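You operate a simulated robot arm through the tools that you are given. There is no shell and no other tool. Be economical: measure what you need, move in short steps, check, and stop when the job is done.

You are at the controls of a simulated robot arm. One attempt, no reset.

Task
Swap the guide block marked mid for the one marked slim, lock it and shut the drawer.
Fine: the old block goes upright into the guides drawer. Set down upright: guide block marked mid, what you pick out. Where these are worked on the way, their far stop is far enough and under half their travel is too little: blue drawer marked guides.
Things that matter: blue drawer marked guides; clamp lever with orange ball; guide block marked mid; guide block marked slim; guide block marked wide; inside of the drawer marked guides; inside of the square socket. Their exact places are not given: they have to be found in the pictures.

Only the result counts: the job must be done as asked and must still hold three seconds after the hand-in. Knocking over, shifting, dropping, spilling or breaking anything else fails it.

Robot
A 7-joint arm with a two-finger gripper, on a carriage that runs on a rail from [-0.658, 1.22] to [0.472, -0.875] (x, y) and turns from -3.246 to 2.566 rad about z. Base frame: it is fixed where the carriage stands at the start and does not move with it; the origin is on the floor, on the carriage's upright axis, x ahead of it, y to its left, z up. Lengths are in m, angles in rad, forces in N, time in s.
Its first joint turns from -2.601 to 2.601 rad. Places, roughly: blue drawer marked guides [1.2, -0.1, 0.7]; clamp lever with orange ball [1, -0.2, 0.9]; guide block marked slim, guide block marked wide [1.25, 0, 0.75]; inside of the drawer marked guides [1.2, -0.1, 0.7]; inside of the square socket [1.2, -0.2, 1]. Payload 2.45 kg.
The tool frame sits at the grasp point between the pads (the TCP): z along the fingers, y along the line on which they close. The tips reach 0.026 m beyond it. The gripper opens to 0.096 m. The gripper's body begins 0.069 m behind the TCP.
Orientation is that of the tool frame in the base frame, as [roll, pitch, yaw] about the fixed x, y, z axes, in that order (R = Rz(yaw) Ry(pitch) Rx(roll)). With the fingers straight down and closing along the base's y, the tool's x points along the base's -x, its y along +y and its z along -z.

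Tools
- The arm moves only by the tool nudge_tool. Its argument "targets" is a list that holds one entry, the list of rows, each a list of 7 numbers: the shift along the tool's x, y, z in m, then the turn, a rotation vector about the tool's x, y, z in degrees, then the finger opening in m, from 0 to 0.096. In form: [[[tx, ty, tz, wx, wy, wz, claw], ...]]. A call has 1 to 8 rows; each row shifts and turns the commanded pose from where the row before left it, along the tool's axes as they then stand. Rows are played at 5 a second. More than 0.05 m and 0.15 rad between two rows, or a gripper value outside its range, and nothing of the call is played. A pose out of reach is approached as far as the arm can. The call stops where the force on the tool passes 50 N (or 10 N more than at its start, if that is more) or the arm is blocked; 0.2 s more then pass. Each finger halts on what it meets, pressing with about 26 N; the grip force reading is that of the motor and also rises with nothing between the fingers. The clock runs only during rows and for 0.2 s after the last one: add rows that do not move to give the fingers time. The reply holds the time, the measured pose of the TCP, the force on the tool along the base axes, the opening and the grip force, in the units named above and with some noise, with the torque about the TCP (base axes, N m) and any sound that the robot's microphone picked up, and new pictures: "views" is both (left out), scene, wrist or none.
- Cameras (640 x 400 px; columns grow to the right, rows downward): "scene" is now at [0.0358, 0.1285, 1.5568]; the picture's right is [-0.46, -0.89, 0.00], its down [-0.37, 0.19, -0.91] and it looks along [0.81, -0.42, -0.41] (base axes); focal length 275 px, centre (320, 200). "wrist" rides on the gripper at [0.082, 0.003, -0.098] in the tool frame; the picture's right is [-0.04, 1.00, 0.00], its down [-0.73, -0.03, -0.68] and it looks along [-0.68, -0.03, 0.73] (tool axes); focal length 256 px, centre (320, 200).
- slide_trunk(by): slides the trunk up (or, below 0, down) by that many m; the arm and the scene camera ride with it, the base frame stays. It gives what a move gives, with no picture.
- steer(legs): drives the robot by 1 to 6 legs, each [ahead, left, turn to the left] in m, m and rad, along the robot's own axes; the way and the turn of a leg run together, so that a leg with both is an arc; at most 1.5 m and 3.142 rad a leg. The arm and the cameras ride along, it lands a little off, and it stops where it bumps. It keeps to its track: a leg is cut to what the track allows. It gives what a move gives, and a new picture of the scene camera.
- aim_head(pan, tilt): turns the head with the scene camera to pan (to the left, within 2.705 rad either way) and tilt (down, from -0.506 to 1.204), counted from straight ahead of the robot. It gives what a move gives, and a new picture of the scene camera.
- locate(camera, pixels): for up to 12 pixels [column, row] of the newest picture of that camera ("zoom" is the newest enlarged one), the place [x, y, z] in the base frame of the surface seen there, good to about 0.002 m. The clock stands still meanwhile.
- inspect(camera, box): a new picture of the part [left, top, right, bottom] of that camera's present view, enlarged. The clock stands still meanwhile.
- finish_job(): hands the job in; it is judged then, once.

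Go step by step. Measure first, check grasps and placings, and put right what went wrong. The budget is 80 turns and 260 pictures, counting those below and the enlarged ones. Unless the task says otherwise, let go and move clear before handing in, and close with one line.

The tools are called after ">>>" as a command line: name --argument value ..., lists and objects as JSON in quotes. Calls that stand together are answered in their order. nudge_tool: Moves the arm, as the interface text tells. Its arguments: {"type":"object","properties":{"targets":{"type":"array","items":{"type":"array","items":{"type":"array","items":{"type":"number"}}}},"views":{"type":"string","enum":["both","scene","wrist","none"]}},"required":["targets"]} The other tools are called the same way: slide_trunk (by) slides the trunk up or down; steer (legs) drives the base; aim_head (pan, tilt) turns the head that bears the scene camera; locate (camera, pixels) gives the place of the surface under pixels of a picture; inspect (camera, box) takes an enlarged picture of a part of a camera's view; finish_job () hands the job in.

At the start:

```text
time_s: 0.0
tool_pos: [0.8, -0.4402, 1.2181]
tool_rot: [-3.14, 0.004, 3.14]
wrist_force: [0.9, 0.6, 0.0]
wrist_torque: [-0.02, 0.01, -0.01]
gripper_width: 0.0962
grasp_force: 0.0
trunk travel left (down, up): [-0.529, 0.181]
robot x, y, heading: [-0.0037, 0.0008, -0.002]
head pan, tilt: [-0.476, 0.428]
```

scene: 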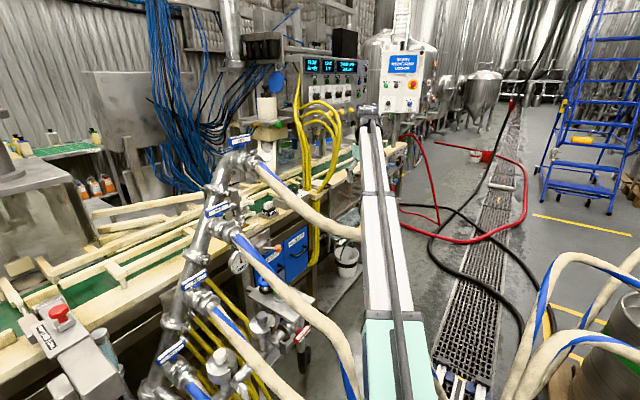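
wrist: 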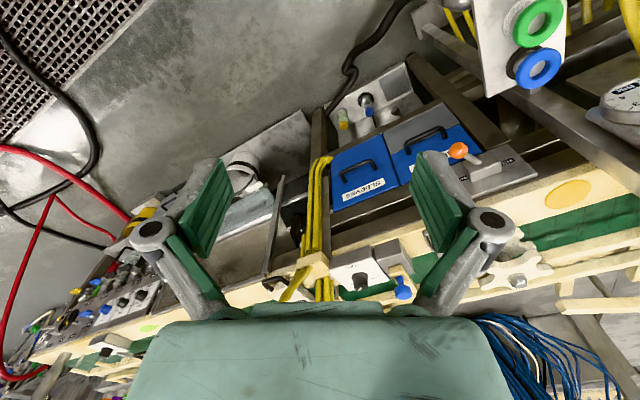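

The wrist view shows two blue drawers (around 360,175 and 430,150) and an orange ball at (458,150). I'll enlarge both views there.

>>> inspect --camera "wrist" --box '[300, 60, 560, 222]'

>>> inspect --camera "scene" --box '[220, 190, 380, 290]'

>>> locate --camera "wrist" --pixels '[[458, 150], [350, 165], [425, 138], [363, 188], [490, 175], [515, 165], [395, 60], [440, 120]]'

```text
2.46 times, centred on (430, 141) of wrist
```

zoom: 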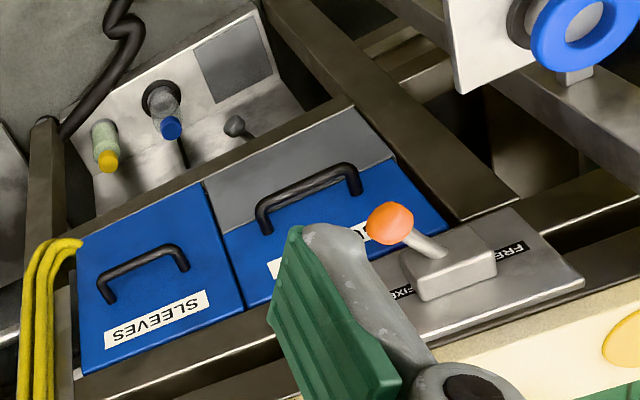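

```text
4.00 times, centred on (300, 240) of scene
```

zoom: 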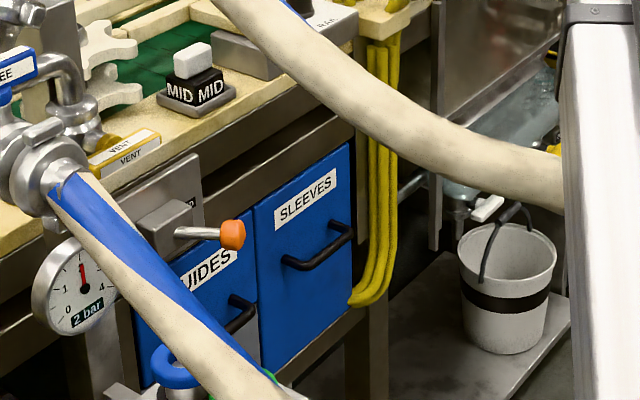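

```text
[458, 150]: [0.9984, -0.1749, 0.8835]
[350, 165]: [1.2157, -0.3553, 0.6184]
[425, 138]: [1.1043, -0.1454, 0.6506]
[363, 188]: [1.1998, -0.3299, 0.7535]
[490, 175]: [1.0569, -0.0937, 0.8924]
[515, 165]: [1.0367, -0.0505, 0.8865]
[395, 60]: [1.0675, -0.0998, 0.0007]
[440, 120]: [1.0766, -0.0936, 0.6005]
```

The MID block sits in a socket at about scene (270,210), with the GUIDES drawer and the lever below it. I'll measure these points and the hoses in front.

>>> locate --camera "scene" --pixels '[[268, 203], [270, 211], [270, 215], [277, 248], [272, 258], [281, 268], [297, 238], [302, 251], [262, 247], [310, 212], [290, 195], [268, 280]]'

>>> locate --camera "scene" --pixels '[[330, 230], [290, 330], [240, 240], [345, 390], [208, 200], [185, 295], [370, 130], [385, 320], [400, 60], [240, 260], [312, 175], [315, 110]]'

>>> inspect --camera "scene" --box '[240, 180, 320, 230]'

```text
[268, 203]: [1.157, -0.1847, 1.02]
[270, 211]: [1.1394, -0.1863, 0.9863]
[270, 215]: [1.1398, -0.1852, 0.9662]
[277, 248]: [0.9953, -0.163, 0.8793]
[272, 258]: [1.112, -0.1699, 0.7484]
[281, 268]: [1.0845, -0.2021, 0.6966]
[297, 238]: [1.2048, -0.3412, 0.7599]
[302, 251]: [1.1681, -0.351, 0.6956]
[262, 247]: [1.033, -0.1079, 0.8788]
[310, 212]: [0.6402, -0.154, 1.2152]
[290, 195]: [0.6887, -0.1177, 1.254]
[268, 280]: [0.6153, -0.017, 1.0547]
```

```text
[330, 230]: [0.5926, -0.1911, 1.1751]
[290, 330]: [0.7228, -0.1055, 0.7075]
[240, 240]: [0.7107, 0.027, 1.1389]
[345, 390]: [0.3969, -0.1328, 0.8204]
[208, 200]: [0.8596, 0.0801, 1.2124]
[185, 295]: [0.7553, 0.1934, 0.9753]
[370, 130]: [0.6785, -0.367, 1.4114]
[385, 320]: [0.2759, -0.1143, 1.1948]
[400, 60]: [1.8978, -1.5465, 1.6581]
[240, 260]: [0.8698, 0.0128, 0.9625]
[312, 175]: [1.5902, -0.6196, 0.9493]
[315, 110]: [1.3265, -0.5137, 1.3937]
```

```text
8.00 times, centred on (280, 205) of scene
```

zoom: 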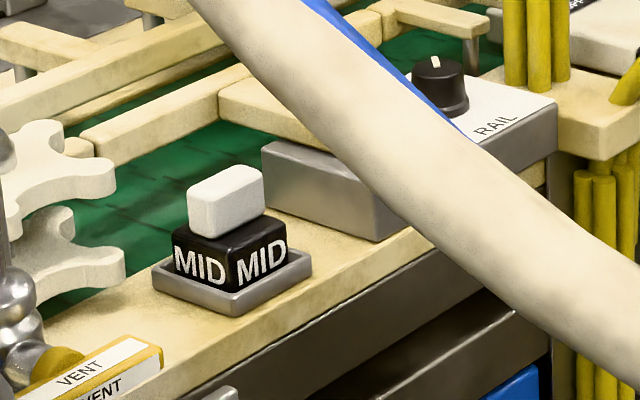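

The bench runs parallel to the rail, and the manifold hoses are on the left side of the work. I want to drive to the right, so I'll check what stands there first (scene 560,300; 620,340; 400,80).

>>> locate --camera "scene" --pixels '[[500, 360], [560, 260], [630, 340], [590, 280], [540, 310], [404, 66], [296, 110], [335, 110], [410, 200], [330, 150], [350, 260], [520, 180]]'

>>> aim_head --pan -1.2 --tilt 0.5

```text
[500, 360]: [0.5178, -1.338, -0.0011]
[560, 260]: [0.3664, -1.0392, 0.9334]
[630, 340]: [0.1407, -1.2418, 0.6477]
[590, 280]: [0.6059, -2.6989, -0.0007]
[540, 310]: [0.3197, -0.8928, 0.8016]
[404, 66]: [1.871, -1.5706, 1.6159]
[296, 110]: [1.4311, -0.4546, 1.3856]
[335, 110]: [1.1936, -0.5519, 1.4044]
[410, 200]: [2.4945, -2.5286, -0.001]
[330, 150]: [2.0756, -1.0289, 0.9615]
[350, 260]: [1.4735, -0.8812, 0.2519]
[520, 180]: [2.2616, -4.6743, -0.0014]
```

```text
time_s: 1.1
tool_pos: [0.8004, -0.4402, 1.2184]
tool_rot: [3.141, 0.002, -3.141]
wrist_force: [0.9, 0.2, -0.4]
wrist_torque: [0.0, 0.01, -0.03]
gripper_width: 0.0959
grasp_force: 0.1
trunk travel left (down, up): [-0.529, 0.181]
robot x, y, heading: [0.0003, 0.0016, 0.001]
head pan, tilt: [-1.201, 0.499]
```

scene: 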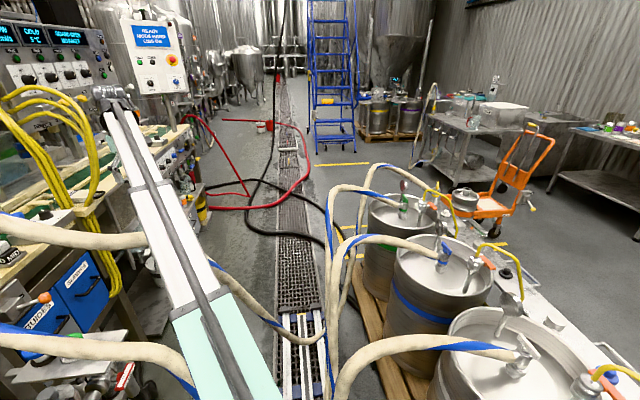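

Hoses run from the manifold, apparently across the rail, to the kegs. I'll measure where they cross.

>>> locate --camera "scene" --pixels '[[215, 265], [250, 305], [290, 325], [320, 315], [345, 270], [335, 225], [350, 370], [400, 348], [190, 380], [120, 345], [355, 195], [60, 235]]'

>>> aim_head --pan -1.2 --tilt 1.1

```text
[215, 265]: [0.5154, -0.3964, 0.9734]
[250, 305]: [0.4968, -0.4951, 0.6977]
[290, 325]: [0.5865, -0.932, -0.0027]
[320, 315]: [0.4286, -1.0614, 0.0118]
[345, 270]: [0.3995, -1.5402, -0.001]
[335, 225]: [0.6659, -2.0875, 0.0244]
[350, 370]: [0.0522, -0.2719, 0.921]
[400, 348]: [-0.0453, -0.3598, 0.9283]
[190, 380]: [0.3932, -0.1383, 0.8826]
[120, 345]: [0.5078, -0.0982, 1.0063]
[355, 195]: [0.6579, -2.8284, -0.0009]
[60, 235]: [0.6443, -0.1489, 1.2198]
```

```text
time_s: 2.1
tool_pos: [0.8007, -0.4411, 1.2188]
tool_rot: [-3.14, 0.005, -3.141]
wrist_force: [-0.4, 0.0, -0.3]
wrist_torque: [0.0, -0.02, -0.02]
gripper_width: 0.0959
grasp_force: 0.0
trunk travel left (down, up): [-0.529, 0.181]
robot x, y, heading: [-0.0005, 0.0023, 0.003]
head pan, tilt: [-1.201, 1.1]
```

scene: 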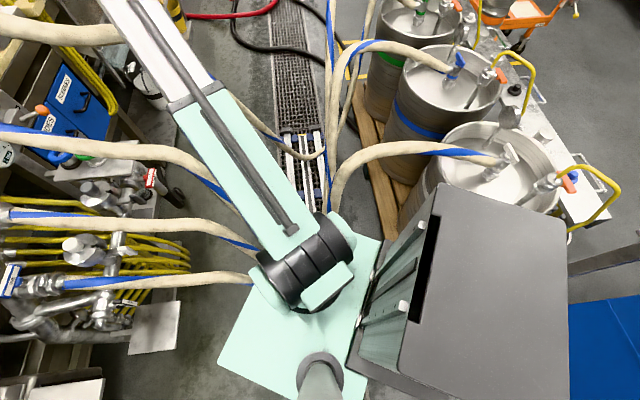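

From above, hoses dip between the manifold side (240,110) and the kegs (330,150). I'll get their heights near the rail.

>>> locate --camera "scene" --pixels '[[245, 108], [270, 132], [300, 156], [318, 153], [328, 100], [333, 190], [215, 185], [240, 210], [230, 240], [312, 180], [345, 160], [240, 280]]'

>>> inspect --camera "scene" --box '[180, 60, 380, 260]'

```text
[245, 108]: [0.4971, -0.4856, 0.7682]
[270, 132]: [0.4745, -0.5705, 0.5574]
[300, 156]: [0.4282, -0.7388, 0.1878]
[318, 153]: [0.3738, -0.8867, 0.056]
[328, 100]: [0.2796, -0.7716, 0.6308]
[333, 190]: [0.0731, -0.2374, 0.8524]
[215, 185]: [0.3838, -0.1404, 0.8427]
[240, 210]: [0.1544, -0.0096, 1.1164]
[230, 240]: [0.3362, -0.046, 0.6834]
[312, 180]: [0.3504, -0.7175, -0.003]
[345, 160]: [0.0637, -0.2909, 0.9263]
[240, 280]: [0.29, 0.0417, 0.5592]
```

```text
2.00 times, centred on (280, 160) of scene
```

zoom: 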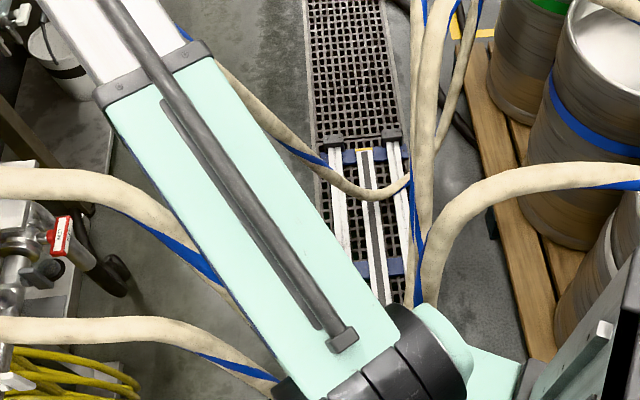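

Hoses cross the rail near t≈0.25–0.9. I'll drive a short leg along the rail and see whether the way is clear.

>>> steer --legs '[[0.048, -0.088, 0]]'

```text
time_s: 3.2
tool_pos: [0.8471, -0.5264, 1.2194]
tool_rot: [-3.14, 0.002, -3.141]
wrist_force: [0.0, 0.6, -0.1]
wrist_torque: [-0.05, -0.03, 0.03]
gripper_width: 0.0961
grasp_force: 0.0
trunk travel left (down, up): [-0.529, 0.181]
robot x, y, heading: [0.0462, -0.0874, -0.006]
head pan, tilt: [-1.201, 1.1]
```

scene: 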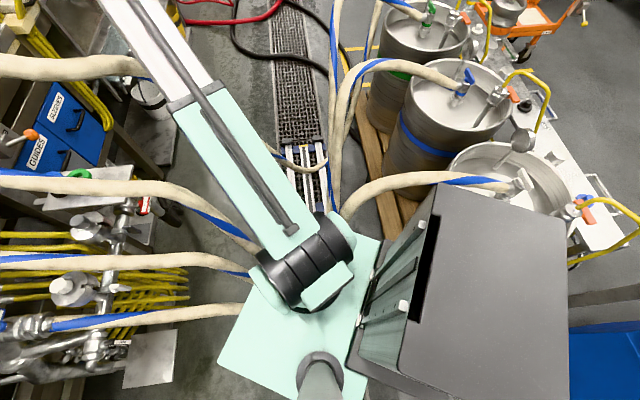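

No bump, and the hoses pass below and behind the carriage. I'll keep driving in moderate legs.

>>> steer --legs '[[0.096, -0.176, 0]]'

```text
time_s: 4.8
tool_pos: [0.9415, -0.7005, 1.2184]
tool_rot: [3.142, 0.003, 3.141]
wrist_force: [0.1, 0.7, 0.6]
wrist_torque: [-0.03, -0.01, -0.01]
gripper_width: 0.0962
grasp_force: 0.1
trunk travel left (down, up): [-0.529, 0.181]
robot x, y, heading: [0.1403, -0.2608, 0.004]
head pan, tilt: [-1.201, 1.1]
```

scene: 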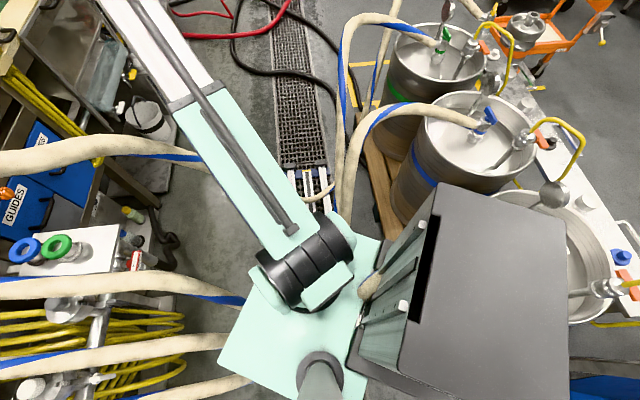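

Still no bump. I'll drive on to t≈0.83, with the head aimed back at the bench afterwards.

>>> steer --legs '[[0.12, -0.22, 0], [0.134, -0.246, 0]]'

>>> aim_head --pan 0.55 --tilt 0.65

```text
time_s: 8.2
tool_pos: [1.1895, -1.1679, 1.2177]
tool_rot: [-3.141, 0.002, 3.138]
wrist_force: [-0.2, 0.2, -0.5]
wrist_torque: [0.0, -0.01, 0.0]
gripper_width: 0.0958
grasp_force: 0.1
trunk travel left (down, up): [-0.529, 0.181]
robot x, y, heading: [0.3903, -0.7226, -0.006]
head pan, tilt: [-1.201, 1.1]
```

scene: 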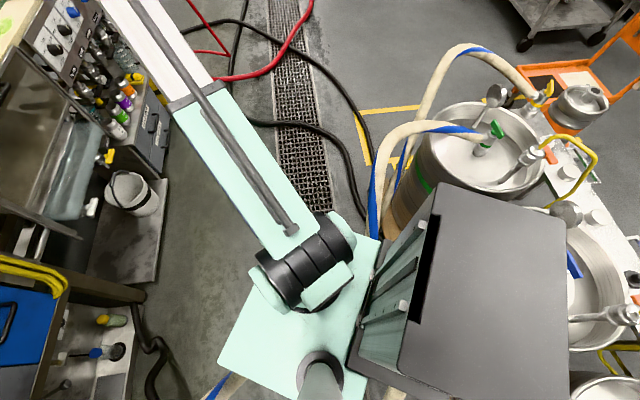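

```text
time_s: 9.9
tool_pos: [1.1872, -1.1686, 1.2197]
tool_rot: [-3.141, 0.001, 3.137]
wrist_force: [0.7, -0.8, -0.4]
wrist_torque: [0.0, -0.01, -0.03]
gripper_width: 0.096
grasp_force: 0.0
trunk travel left (down, up): [-0.529, 0.181]
robot x, y, heading: [0.3901, -0.7228, -0.005]
head pan, tilt: [0.55, 0.649]
```

scene: 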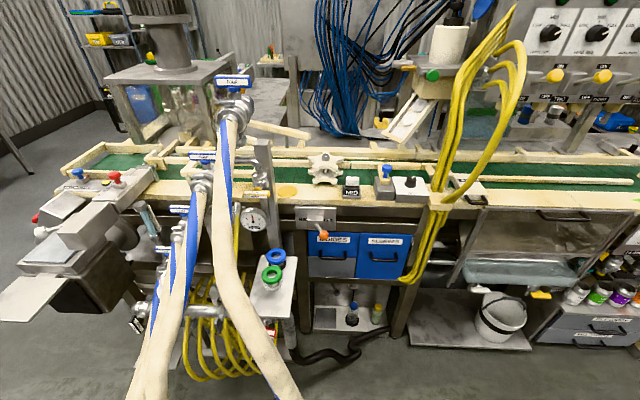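

Now there's a clear view of the work area around (350,220). I'll enlarge it and measure.

>>> inspect --camera "scene" --box '[280, 165, 440, 285]'

>>> locate --camera "scene" --pixels '[[351, 180], [351, 188], [351, 194], [323, 234], [312, 218], [332, 240], [332, 256], [383, 240], [332, 272], [273, 273], [290, 290], [310, 195]]'

```text
3.33 times, centred on (360, 225) of scene
```

zoom: 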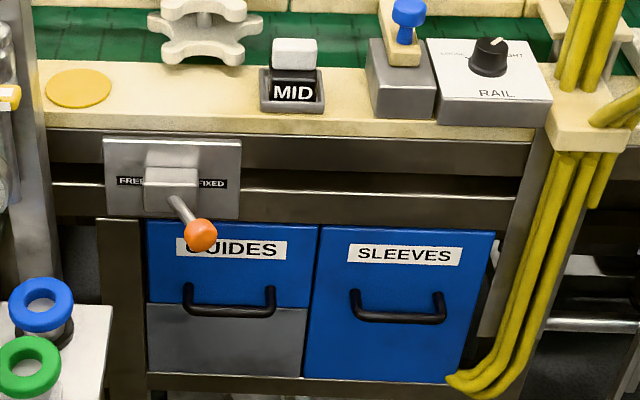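

```text
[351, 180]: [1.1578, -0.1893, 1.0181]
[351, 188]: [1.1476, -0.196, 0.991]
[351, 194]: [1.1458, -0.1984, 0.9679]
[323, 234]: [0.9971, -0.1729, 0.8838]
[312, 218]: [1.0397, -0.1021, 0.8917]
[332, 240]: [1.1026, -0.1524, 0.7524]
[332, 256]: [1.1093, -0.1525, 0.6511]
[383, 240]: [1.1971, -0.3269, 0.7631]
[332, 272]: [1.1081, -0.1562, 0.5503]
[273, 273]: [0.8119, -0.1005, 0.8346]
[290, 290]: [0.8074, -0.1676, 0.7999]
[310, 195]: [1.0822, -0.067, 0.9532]
```

The lever ball sits right of its pivot, on the FIXED side, at (0.997,-0.173,0.884). It swings about a vertical axis. I'll turn the tool square to the bench (tool x = away from the bench, tool y = left along it) and sweep left.

>>> nudge_tool --targets '[[[0, 0, 0, 0, 0, -7.2, 0.096], [0, 0, 0, 0, 0, -7.2, 0.096], [0, 0, 0, 0, 0, -7.2, 0.096], [0, 0, 0, 0, 0, -7.2, 0.096], [0, 0.048, 0, 0, 0, 0, 0.0], [0, 0.048, 0, 0, 0, 0, 0.0], [0, 0.048, 0, 0, 0, 0, 0.0], [0, 0.048, 0, 0, 0, 0, 0.0]]]' --views "none"

>>> nudge_tool --targets '[[[0, 0.048, 0, 0, 0, 0, 0], [0, 0.048, 0, 0, 0, 0, 0], [0, 0.048, 0, 0, 0, 0, 0], [0, 0.048, 0, 0, 0, 0, 0], [0, 0.048, 0, 0, 0, 0, 0], [0, 0.048, 0, 0, 0, 0, 0], [0, 0.048, 0, 0, 0, 0, 0], [0, 0.048, 0, 0, 0, 0, 0]]]'

```text
time_s: 11.7
tool_pos: [1.1196, -1.01, 1.1728]
tool_rot: [-3.122, 0.016, -2.644]
wrist_force: [-0.3, 0.1, 0.7]
wrist_torque: [0.03, 0.0, -0.01]
gripper_width: 0.0
grasp_force: 26.5
out of reach, approached as far as the arm can: row 5, 6, 7, 8
trunk travel left (down, up): [-0.529, 0.181]
robot x, y, heading: [0.3909, -0.7274, -0.003]
head pan, tilt: [0.55, 0.649]
```

```text
time_s: 13.5
tool_pos: [0.9844, -0.6808, 1.0685]
tool_rot: [-3.137, 0.007, -2.647]
wrist_force: [-0.3, -0.2, -0.1]
wrist_torque: [0.0, -0.03, 0.01]
gripper_width: 0.0
grasp_force: 26.0
out of reach, approached as far as the arm can: row 1, 2, 3, 4, 5, 6, 7, 8
trunk travel left (down, up): [-0.529, 0.181]
robot x, y, heading: [0.3913, -0.7262, -0.006]
head pan, tilt: [0.55, 0.649]
```

scene: 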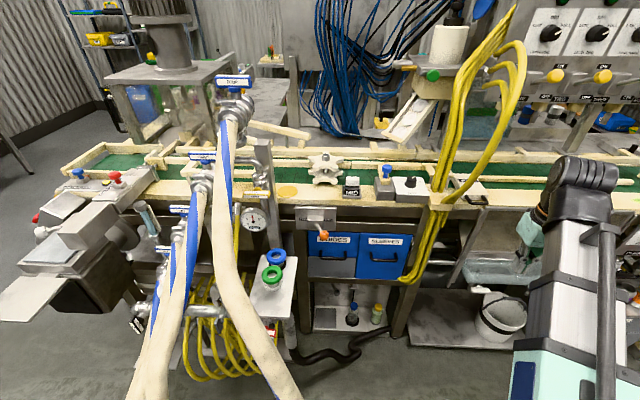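
wrist: 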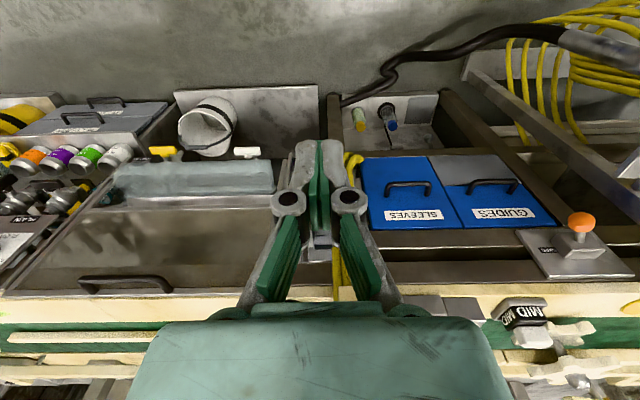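

The tool dipped to z 1.07 because it was too close to the axis. I'll move it a little outward and left.

>>> nudge_tool --targets '[[[-0.03, 0.03, 0.02, 0, 0, 0, 0], [-0.03, 0.035, 0.02, 0, 0, 0, 0], [-0.03, 0.035, 0.02, 0, 0, 0, 0], [-0.02, 0.035, 0.02, 0, 0, 0, 0], [0, 0, 0, 0, 0, 0, 0]]]'

```text
refused: row 2 steps farther than a row can; nothing moved
```

>>> nudge_tool --targets '[[[-0.03, 0.03, 0.02, 0, 0, 0, 0], [-0.03, 0.03, 0.02, 0, 0, 0, 0], [-0.03, 0.03, 0.02, 0, 0, 0, 0], [-0.02, 0.035, 0.02, 0, 0, 0, 0], [0, 0, 0, 0, 0, 0, 0]]]'

```text
time_s: 14.7
tool_pos: [1.0224, -0.5194, 0.9895]
tool_rot: [-3.137, 0.002, -2.645]
wrist_force: [-0.2, -0.5, -0.6]
wrist_torque: [-0.02, 0.0, -0.02]
gripper_width: 0.0001
grasp_force: 25.6
trunk travel left (down, up): [-0.529, 0.181]
robot x, y, heading: [0.3914, -0.7264, -0.006]
head pan, tilt: [0.55, 0.649]
```

scene: 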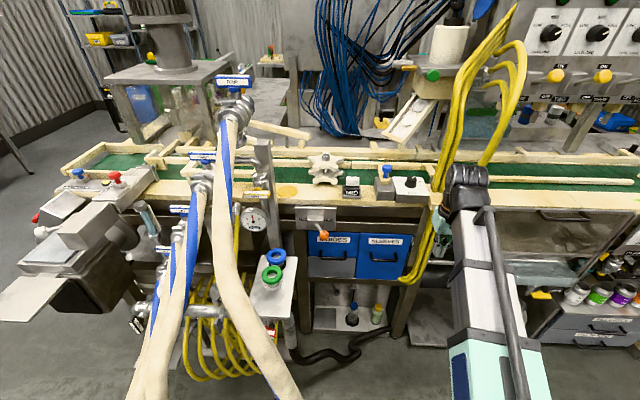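
wrist: 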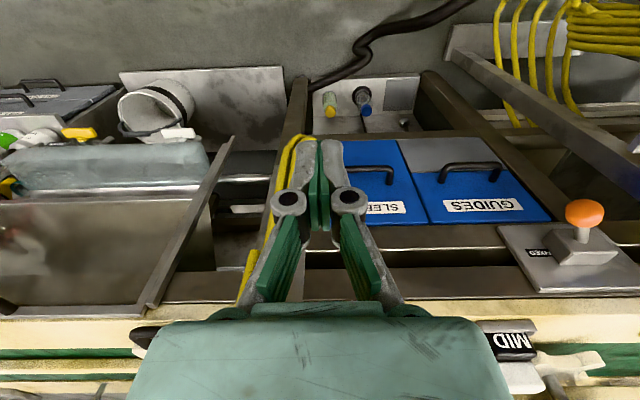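

The pose is clean now at (u≈0.65, t≈0.945). I'll move left and down to the right-hand side of the ball, staying out from the bench.

>>> nudge_tool --targets '[[[0, 0.045, 0.015, 0, 0, 0, 0], [0, 0.045, 0.015, 0, 0, 0, 0], [0, 0.045, 0.015, 0, 0, 0, 0], [0, 0.045, 0.015, 0, 0, 0, 0], [0, 0.045, 0.02, 0, 0, 0, 0], [-0.02, 0.01, 0.02, 0, 0, 0, 0], [-0.03, 0, 0, 0, 0, 0, 0], [-0.03, 0, 0, 0, 0, 0, 0]]]'

>>> locate --camera "scene" --pixels '[[315, 203], [315, 200], [315, 210], [330, 202], [330, 198], [312, 224], [337, 224]]'

```text
time_s: 16.5
tool_pos: [0.9798, -0.2724, 0.8885]
tool_rot: [-3.139, 0.003, -2.645]
wrist_force: [0.3, 0.2, 0.0]
wrist_torque: [0.0, 0.02, 0.01]
gripper_width: 0.0001
grasp_force: 26.0
trunk travel left (down, up): [-0.529, 0.181]
robot x, y, heading: [0.3931, -0.7269, -0.008]
head pan, tilt: [0.55, 0.649]
```

scene: 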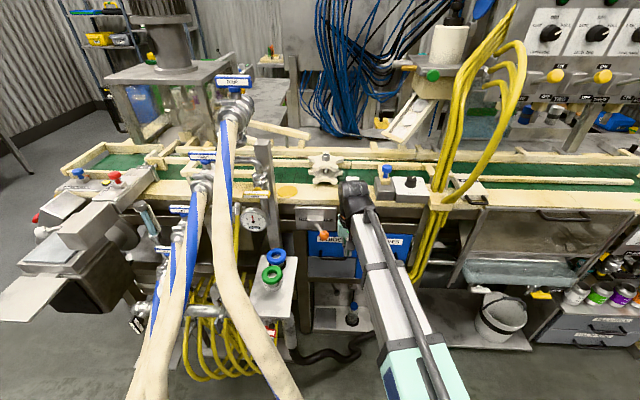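
wrist: 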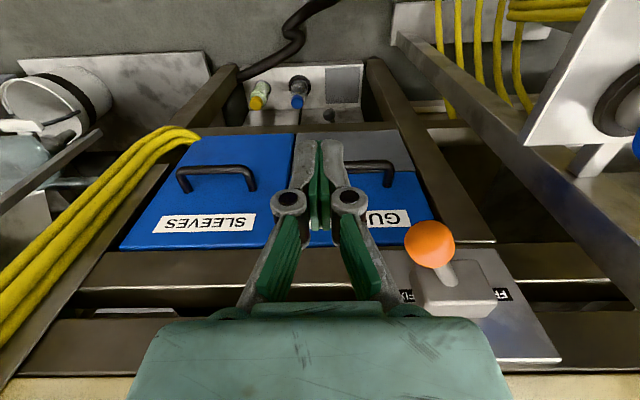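

```text
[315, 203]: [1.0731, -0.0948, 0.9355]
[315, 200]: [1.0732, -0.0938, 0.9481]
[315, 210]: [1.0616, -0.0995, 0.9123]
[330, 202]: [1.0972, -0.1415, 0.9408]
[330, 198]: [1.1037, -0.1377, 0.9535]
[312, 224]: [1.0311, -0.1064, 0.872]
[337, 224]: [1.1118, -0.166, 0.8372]
```

The tool is at (u 0.73, t 0.71). I'll move in 0.068 m beside the ball and push it left.

>>> nudge_tool --targets '[[[-0.034, 0, 0, 0, 0, 0, 0], [-0.034, 0, 0, 0, 0, 0, 0], [0, 0.025, 0, 0, 0, 0, 0], [0, 0.02, 0, 0, 0, 0, 0], [0, 0.02, 0, 0, 0, 0, 0], [0, 0.02, 0, 0, 0, 0, 0], [0, 0.02, 0, 0, 0, 0, 0], [0, 0.02, 0, 0, 0, 0, 0]]]'

```text
time_s: 18.3
tool_pos: [0.9806, -0.1367, 0.8886]
tool_rot: [-3.136, 0.0, -2.647]
wrist_force: [5.8, -11.8, -2.0]
wrist_torque: [-0.26, -0.08, -0.09]
gripper_width: 0.0
grasp_force: 26.4
trunk travel left (down, up): [-0.529, 0.181]
robot x, y, heading: [0.389, -0.722, -0.01]
head pan, tilt: [0.55, 0.649]
```

scene: 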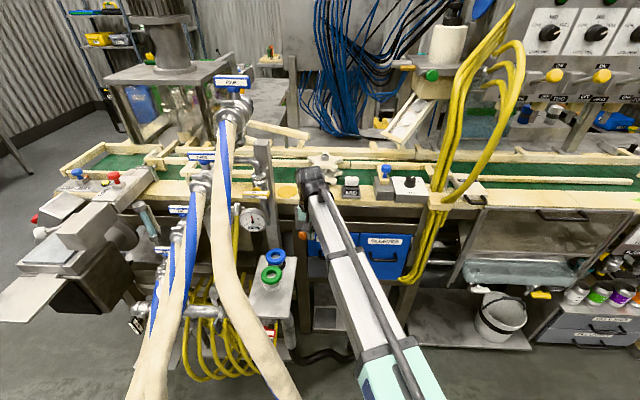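
wrist: 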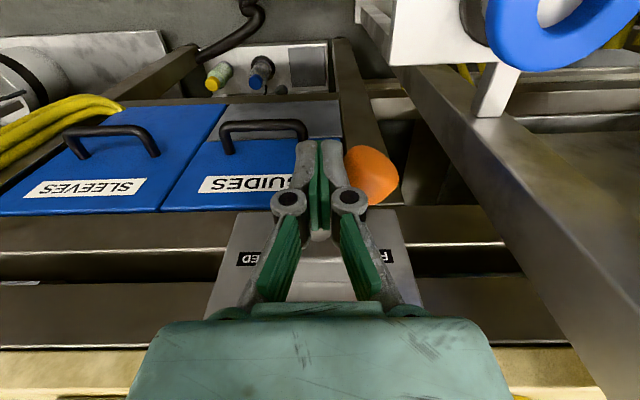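

The ball has moved left past centre with a contact force of about 13 N. I'll push a little further until it meets the stop.

>>> nudge_tool --targets '[[[0, 0.01, 0, 0, 0, 0, 0], [0, 0.01, 0, 0, 0, 0, 0], [0, 0.008, 0, 0, 0, 0, 0]]]'

```text
time_s: 18.8
tool_pos: [0.9805, -0.137, 0.8889]
tool_rot: [-3.119, -0.001, -2.662]
wrist_force: [3.1, -12.0, 1.8]
wrist_torque: [-0.23, -0.04, -0.03]
gripper_width: 0.0
grasp_force: 26.1
trunk travel left (down, up): [-0.529, 0.181]
robot x, y, heading: [0.39, -0.7238, -0.008]
head pan, tilt: [0.55, 0.649]
stopped in row 2: the force on the tool passed its limit at 55 N (the readings are from after the stop); the commanded pose is now the measured one
```

scene: 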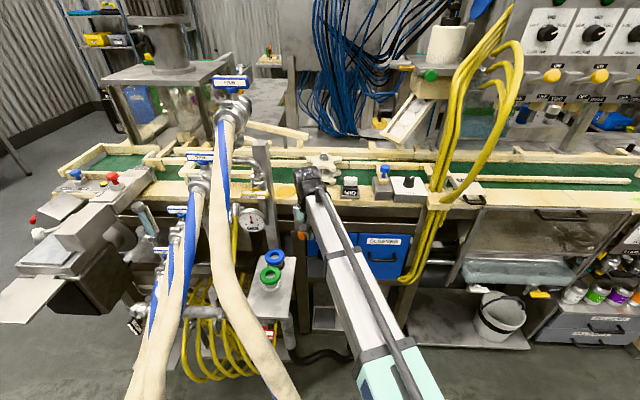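
wrist: 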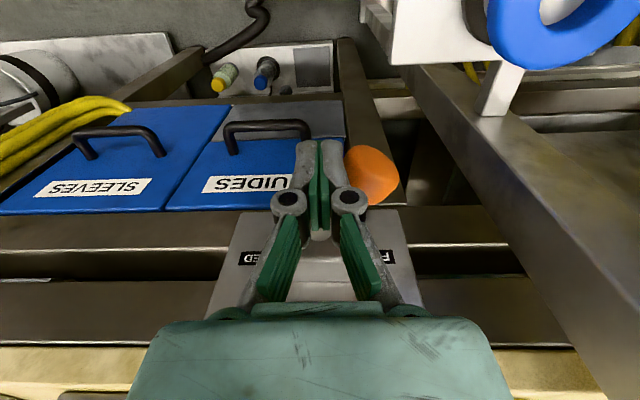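

The lever is hard against its stop on the FREE side. I'll back away right and out, then measure the GUIDES handle.

>>> nudge_tool --targets '[[[0.0, -0.03, 0, 0, 0, 0, 0], [0, -0.03, 0, 0, 0, 0, 0], [0.03, -0.03, 0, 0, 0, 0, 0], [0.045, -0.01, -0.02, 0, 0, 0, 0], [0.04, 0, -0.03, 0, 0, 0, 0.03], [0, 0, 0, 0, 0, 0, 0.03]]]'

>>> inspect --camera "wrist" --box '[260, 120, 580, 320]'

>>> inspect --camera "scene" --box '[280, 165, 440, 285]'

```text
refused: row 4 steps farther than a row can; nothing moved
```

```text
2.00 times, centred on (420, 220) of wrist
```

zoom: 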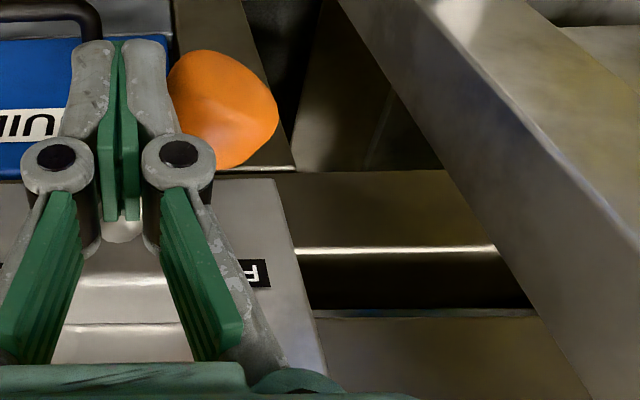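

```text
3.33 times, centred on (360, 225) of scene
```

zoom: 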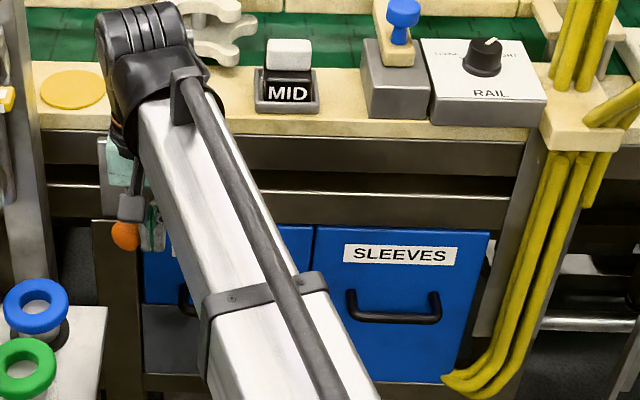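

Same retreat, with smaller rows.

>>> nudge_tool --targets '[[[0.0, -0.03, 0, 0, 0, 0, 0], [0, -0.03, 0, 0, 0, 0, 0], [0.03, -0.03, 0, 0, 0, 0, 0], [0.04, -0.01, -0.02, 0, 0, 0, 0], [0.035, 0, -0.03, 0, 0, 0, 0.03], [0, 0, 0, 0, 0, 0, 0.03]]]'

>>> inspect --camera "wrist" --box '[220, 80, 540, 280]'

```text
time_s: 20.2
tool_pos: [0.9318, -0.2685, 0.9398]
tool_rot: [-3.121, 0.001, -2.658]
wrist_force: [-0.1, 0.3, 0.7]
wrist_torque: [-0.02, -0.02, 0.01]
gripper_width: 0.03
grasp_force: 0.0
trunk travel left (down, up): [-0.529, 0.181]
robot x, y, heading: [0.3921, -0.7271, -0.014]
head pan, tilt: [0.55, 0.649]
```

scene: 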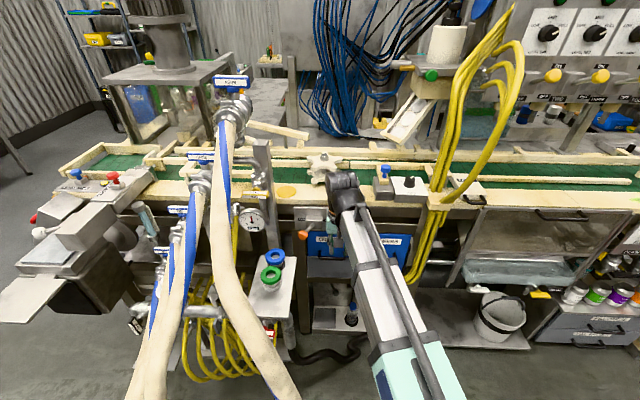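
wrist: 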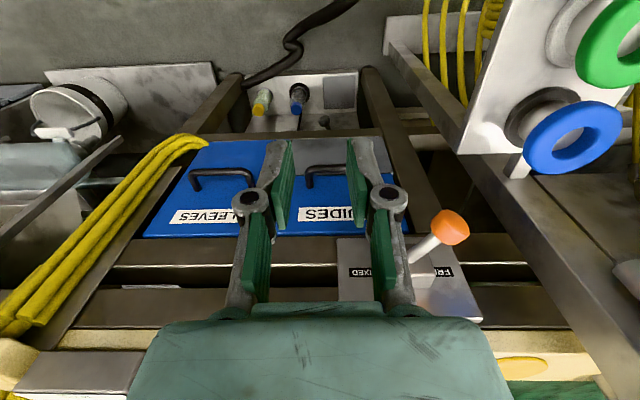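

```text
2.00 times, centred on (380, 180) of wrist
```

zoom: 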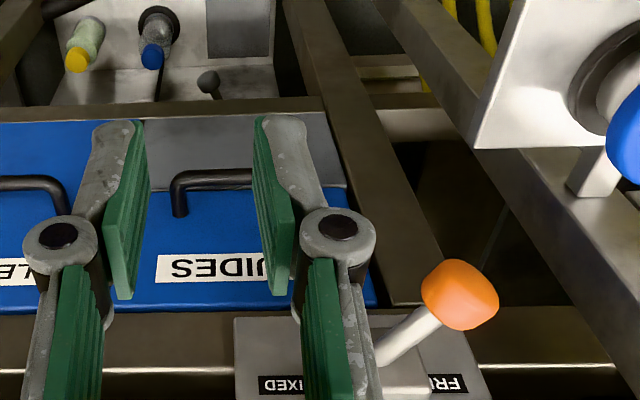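

The lever points to FREE. I'll measure the GUIDES handle bar (zoom 220,178) and the drawer edges.

>>> locate --camera "zoom" --pixels '[[220, 178], [182, 182], [178, 210], [240, 180], [205, 225], [205, 130], [345, 225], [365, 295], [225, 300], [460, 295], [310, 165], [560, 130]]'

>>> locate --camera "wrist" --pixels '[[194, 178], [222, 172], [252, 175], [276, 200], [282, 160], [520, 145], [480, 240], [200, 216]]'

```text
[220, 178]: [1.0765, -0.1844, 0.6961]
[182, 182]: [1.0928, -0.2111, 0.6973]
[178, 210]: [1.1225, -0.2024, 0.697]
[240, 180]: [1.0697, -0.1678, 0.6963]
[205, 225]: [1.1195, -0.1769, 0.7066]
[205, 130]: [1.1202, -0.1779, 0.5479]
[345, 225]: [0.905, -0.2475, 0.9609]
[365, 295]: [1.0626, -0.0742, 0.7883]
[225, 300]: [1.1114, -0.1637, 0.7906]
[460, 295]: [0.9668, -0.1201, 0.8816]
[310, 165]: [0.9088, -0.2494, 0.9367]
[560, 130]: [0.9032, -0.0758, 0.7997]
```

```text
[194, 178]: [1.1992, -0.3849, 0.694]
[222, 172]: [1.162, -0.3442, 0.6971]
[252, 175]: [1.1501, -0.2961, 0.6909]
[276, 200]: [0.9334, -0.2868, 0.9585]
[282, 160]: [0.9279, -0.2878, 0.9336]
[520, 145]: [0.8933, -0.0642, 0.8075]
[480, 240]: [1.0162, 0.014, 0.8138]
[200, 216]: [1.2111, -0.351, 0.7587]
```

Handle bar: u≈0.862, t 0.61–0.71, z 0.697, about 0.03 m clear of the drawer face. I'll turn the tool 90° and tilt it 45° so the fingers close around the bar, with the camera on the right-hand side.

>>> nudge_tool --targets '[[[0.005, 0, 0, 0, 0, -8.4, 0.03], [0, 0, 0, 0, 0, -8.4, 0.03], [0, 0, 0, 0, 0, -8.4, 0.03], [0, 0, 0, 0, 0, -8.4, 0.03], [0, 0, 0, 0, 0, -8.4, 0.03], [0, 0, 0, 0, 0, -8.4, 0.03], [0, 0, 0, 0, 0, -8.4, 0.03], [0, 0, 0, 0, 0, -8.4, 0.03]]]' --views "none"

>>> nudge_tool --targets '[[[0, 0, 0, 0, 0, -8.4, 0.03], [0, 0, 0, 0, 0, -8.4, 0.03], [0, 0, 0, 0, 0, -6.8, 0.05], [0, 0, 0, 8.4, 0, 0, 0.05], [0, 0, 0, 8.4, 0, 0, 0.05], [0, 0, 0, 8.4, 0, 0, 0.05], [0, 0, 0, 8.4, 0, 0, 0.05], [0, 0, 0, 8.4, 0, 0, 0.05]]]'

```text
time_s: 22.0
tool_pos: [0.9279, -0.2703, 0.9399]
tool_rot: [-3.134, -0.018, -1.482]
wrist_force: [0.2, 0.1, -0.3]
wrist_torque: [0.03, 0.02, 0.04]
gripper_width: 0.03
grasp_force: 0.1
trunk travel left (down, up): [-0.529, 0.181]
robot x, y, heading: [0.3916, -0.7251, -0.006]
head pan, tilt: [0.55, 0.649]
```

```text
time_s: 23.8
tool_pos: [0.9286, -0.2712, 0.9407]
tool_rot: [-2.408, -0.02, -1.072]
wrist_force: [-0.2, 0.6, 0.3]
wrist_torque: [0.01, -0.03, 0.02]
gripper_width: 0.05
grasp_force: 0.1
trunk travel left (down, up): [-0.529, 0.181]
robot x, y, heading: [0.3908, -0.7258, -0.004]
head pan, tilt: [0.55, 0.649]
```

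scene: 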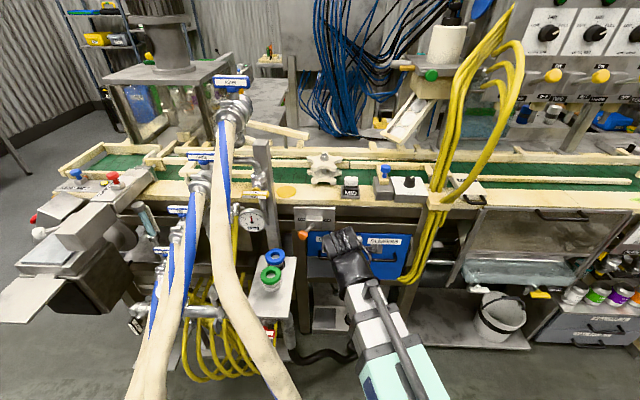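
wrist: 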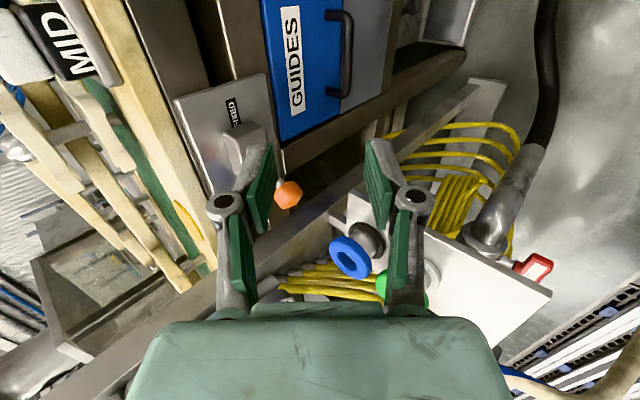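

The tool is tilted about 42° with its x axis along the bench. I'll advance along the finger direction to about 0.05 m from the bar, then check.

>>> nudge_tool --targets '[[[-0.0037, 0.0054, 0.04, 0, 0, 0, 0.03], [-0.0037, 0.0054, 0.04, 0, 0, 0, 0.03], [-0.0037, 0.0054, 0.04, 0, 0, 0, 0.03], [-0.0037, 0.0054, 0.04, 0, 0, 0, 0.03], [-0.0037, 0.0054, 0.04, 0, 0, 0, 0.03], [-0.0037, 0.0054, 0.035, 0, 0, 0, 0.03]]]'

>>> inspect --camera "wrist" --box '[160, 100, 480, 300]'

```text
time_s: 25.2
tool_pos: [1.0355, -0.1947, 0.7439]
tool_rot: [-2.408, -0.02, -1.071]
wrist_force: [0.5, -0.3, 0.3]
wrist_torque: [0.0, 0.0, 0.02]
gripper_width: 0.0297
grasp_force: 0.0
trunk travel left (down, up): [-0.529, 0.181]
robot x, y, heading: [0.3909, -0.7255, -0.01]
head pan, tilt: [0.55, 0.649]
```

scene: 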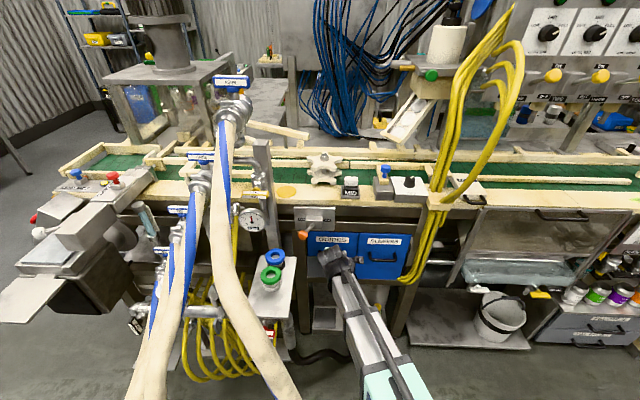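
wrist: 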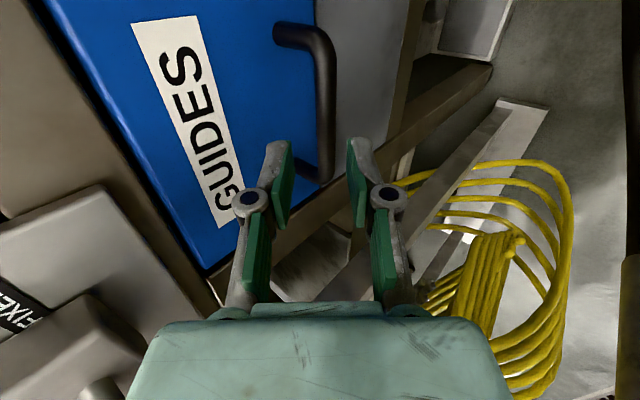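

```text
2.00 times, centred on (320, 200) of wrist
```

zoom: 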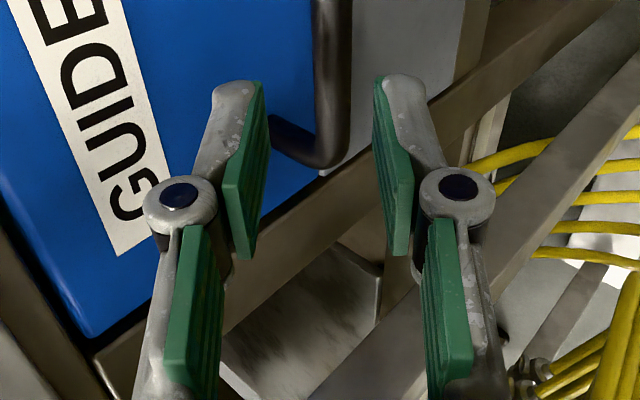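

The bar lies between the finger tips in line with the approach. I'll advance 0.056 m and close on it.

>>> nudge_tool --targets '[[[0, -0.001, 0.02, 0, 0, 0, 0.03], [0, -0.001, 0.02, 0, 0, 0, 0.03], [0, -0.001, 0.016, 0, 0, 0, 0.03], [0, 0, 0, 0, 0, 0, 0.0], [0, 0, 0, 0, 0, 0, 0.0]]]'

>>> inspect --camera "wrist" --box '[160, 100, 480, 300]'

```text
time_s: 26.5
tool_pos: [1.0664, -0.1765, 0.7001]
tool_rot: [-2.426, -0.021, -1.077]
wrist_force: [-1.9, -0.8, -4.1]
wrist_torque: [0.08, 0.1, -0.12]
gripper_width: 0.0131
grasp_force: 39.5
trunk travel left (down, up): [-0.529, 0.181]
robot x, y, heading: [0.3933, -0.7248, -0.012]
head pan, tilt: [0.55, 0.649]
stopped in row 5: the force on the tool passed its limit at 51 N (the readings are from after the stop); the commanded pose is now the measured one
```

scene: 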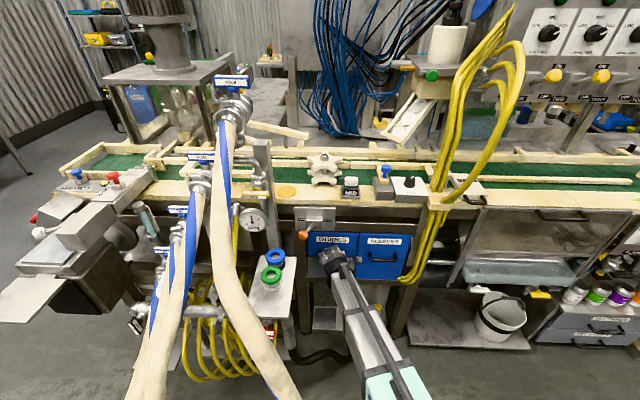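
wrist: 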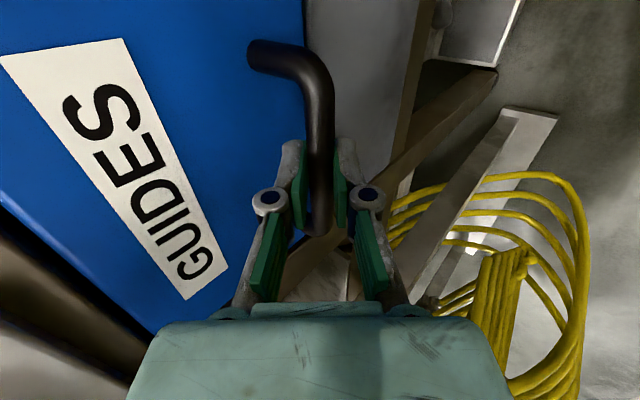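

```text
2.00 times, centred on (320, 200) of wrist
```

zoom: 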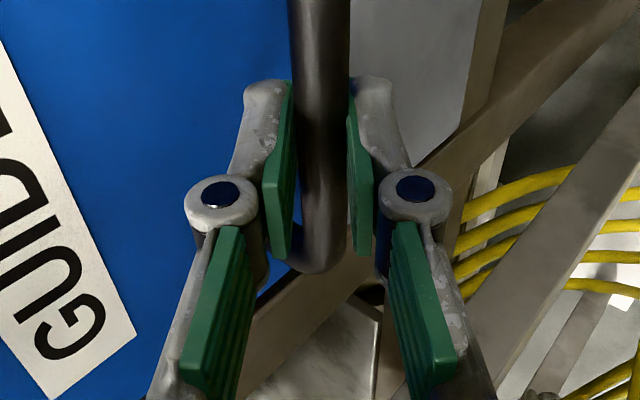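

The bar is gripped (opening 0.013). I'll pull straight out along -u in tool terms.

>>> nudge_tool --targets '[[[0, 0.0113, -0.0098, 0, 0, 0, 0], [0, 0.0226, -0.0197, 0, 0, 0, 0], [0, 0.0226, -0.0197, 0, 0, 0, 0], [0, 0.0226, -0.0197, 0, 0, 0, 0], [0, 0.0226, -0.0197, 0, 0, 0, 0]]]'

```text
time_s: 27.7
tool_pos: [0.9464, -0.2416, 0.6999]
tool_rot: [-2.426, -0.021, -1.078]
wrist_force: [-1.5, 0.4, -6.9]
wrist_torque: [-0.37, 0.0, -0.54]
gripper_width: 0.013
grasp_force: 40.1
trunk travel left (down, up): [-0.529, 0.181]
robot x, y, heading: [0.3901, -0.7271, -0.013]
head pan, tilt: [0.55, 0.649]
```

scene: 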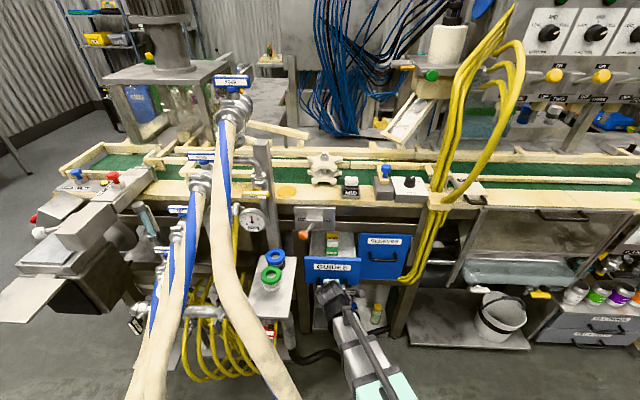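
wrist: 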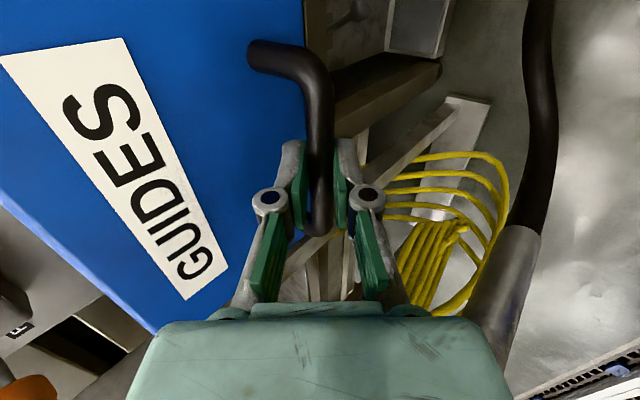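

The drawer is out by 0.136 m and the blocks are visible. I'll keep pulling towards the far stop.

>>> nudge_tool --targets '[[[0, 0.0226, -0.0197, 0, 0, 0, 0], [0, 0.0226, -0.0197, 0, 0, 0, 0], [0, 0.0226, -0.0197, 0, 0, 0, 0], [0, 0.0226, -0.0197, 0, 0, 0, 0]]]'

>>> inspect --camera "scene" --box '[280, 165, 440, 285]'

```text
time_s: 28.7
tool_pos: [0.8411, -0.2985, 0.6997]
tool_rot: [-2.424, -0.021, -1.075]
wrist_force: [1.7, -4.6, 4.5]
wrist_torque: [0.41, 0.32, 0.18]
gripper_width: 0.0132
grasp_force: 40.1
trunk travel left (down, up): [-0.529, 0.181]
robot x, y, heading: [0.3874, -0.7275, -0.006]
head pan, tilt: [0.55, 0.649]
```

scene: 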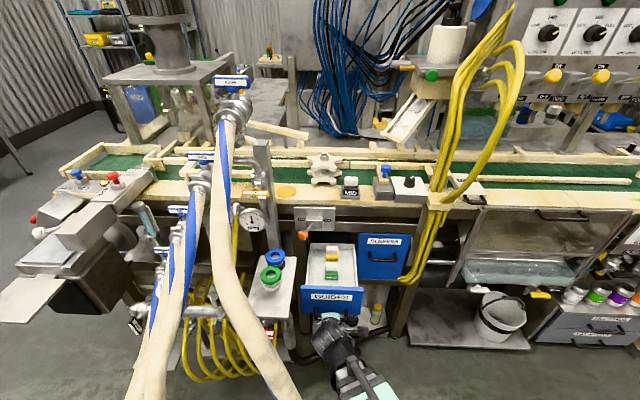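
wrist: 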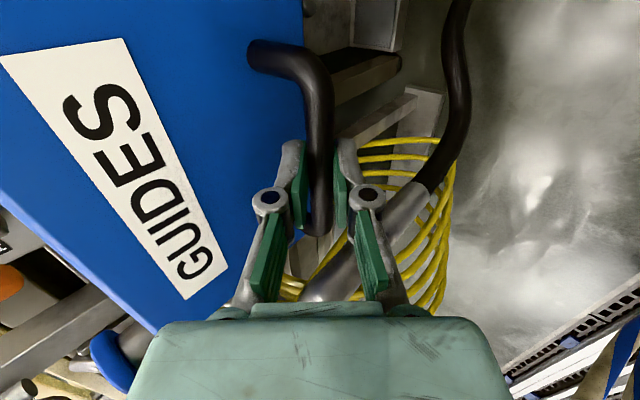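

```text
3.33 times, centred on (360, 225) of scene
```

zoom: 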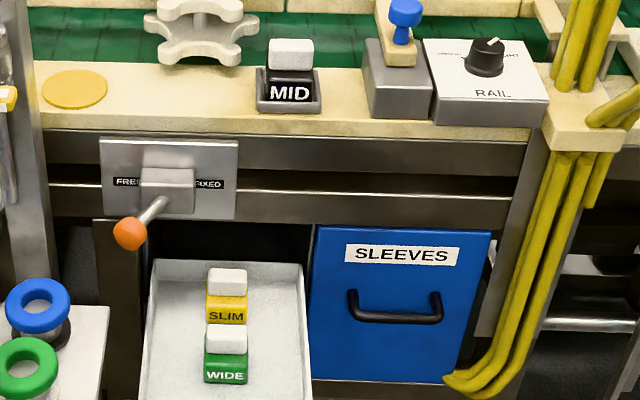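

The drawer is open about 0.26 m, with SLIM (yellow) at the back and WIDE (green) in front of it. I'll test whether it goes any further.

>>> nudge_tool --targets '[[[0, 0.0151, -0.0131, 0, 0, 0, 0], [0, 0.0151, -0.0131, 0, 0, 0, 0]]]' --views "scene"

```text
time_s: 29.3
tool_pos: [0.8201, -0.3028, 0.6959]
tool_rot: [-2.418, -0.021, -1.075]
wrist_force: [30.2, -9.6, 39.3]
wrist_torque: [0.24, -0.34, -0.42]
gripper_width: 0.0131
grasp_force: 39.7
out of reach, approached as far as the arm can: row 2
trunk travel left (down, up): [-0.529, 0.181]
robot x, y, heading: [0.392, -0.7235, -0.012]
head pan, tilt: [0.55, 0.649]
```

scene: 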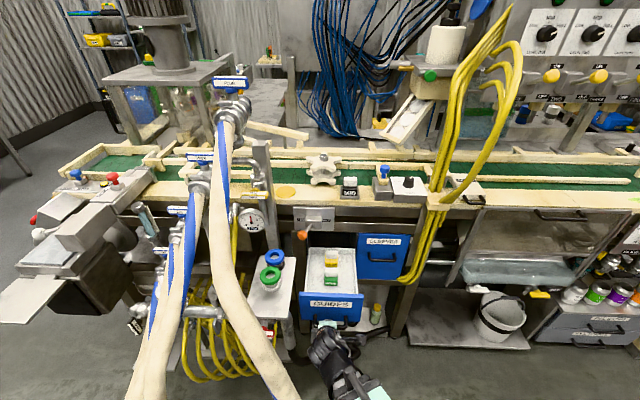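

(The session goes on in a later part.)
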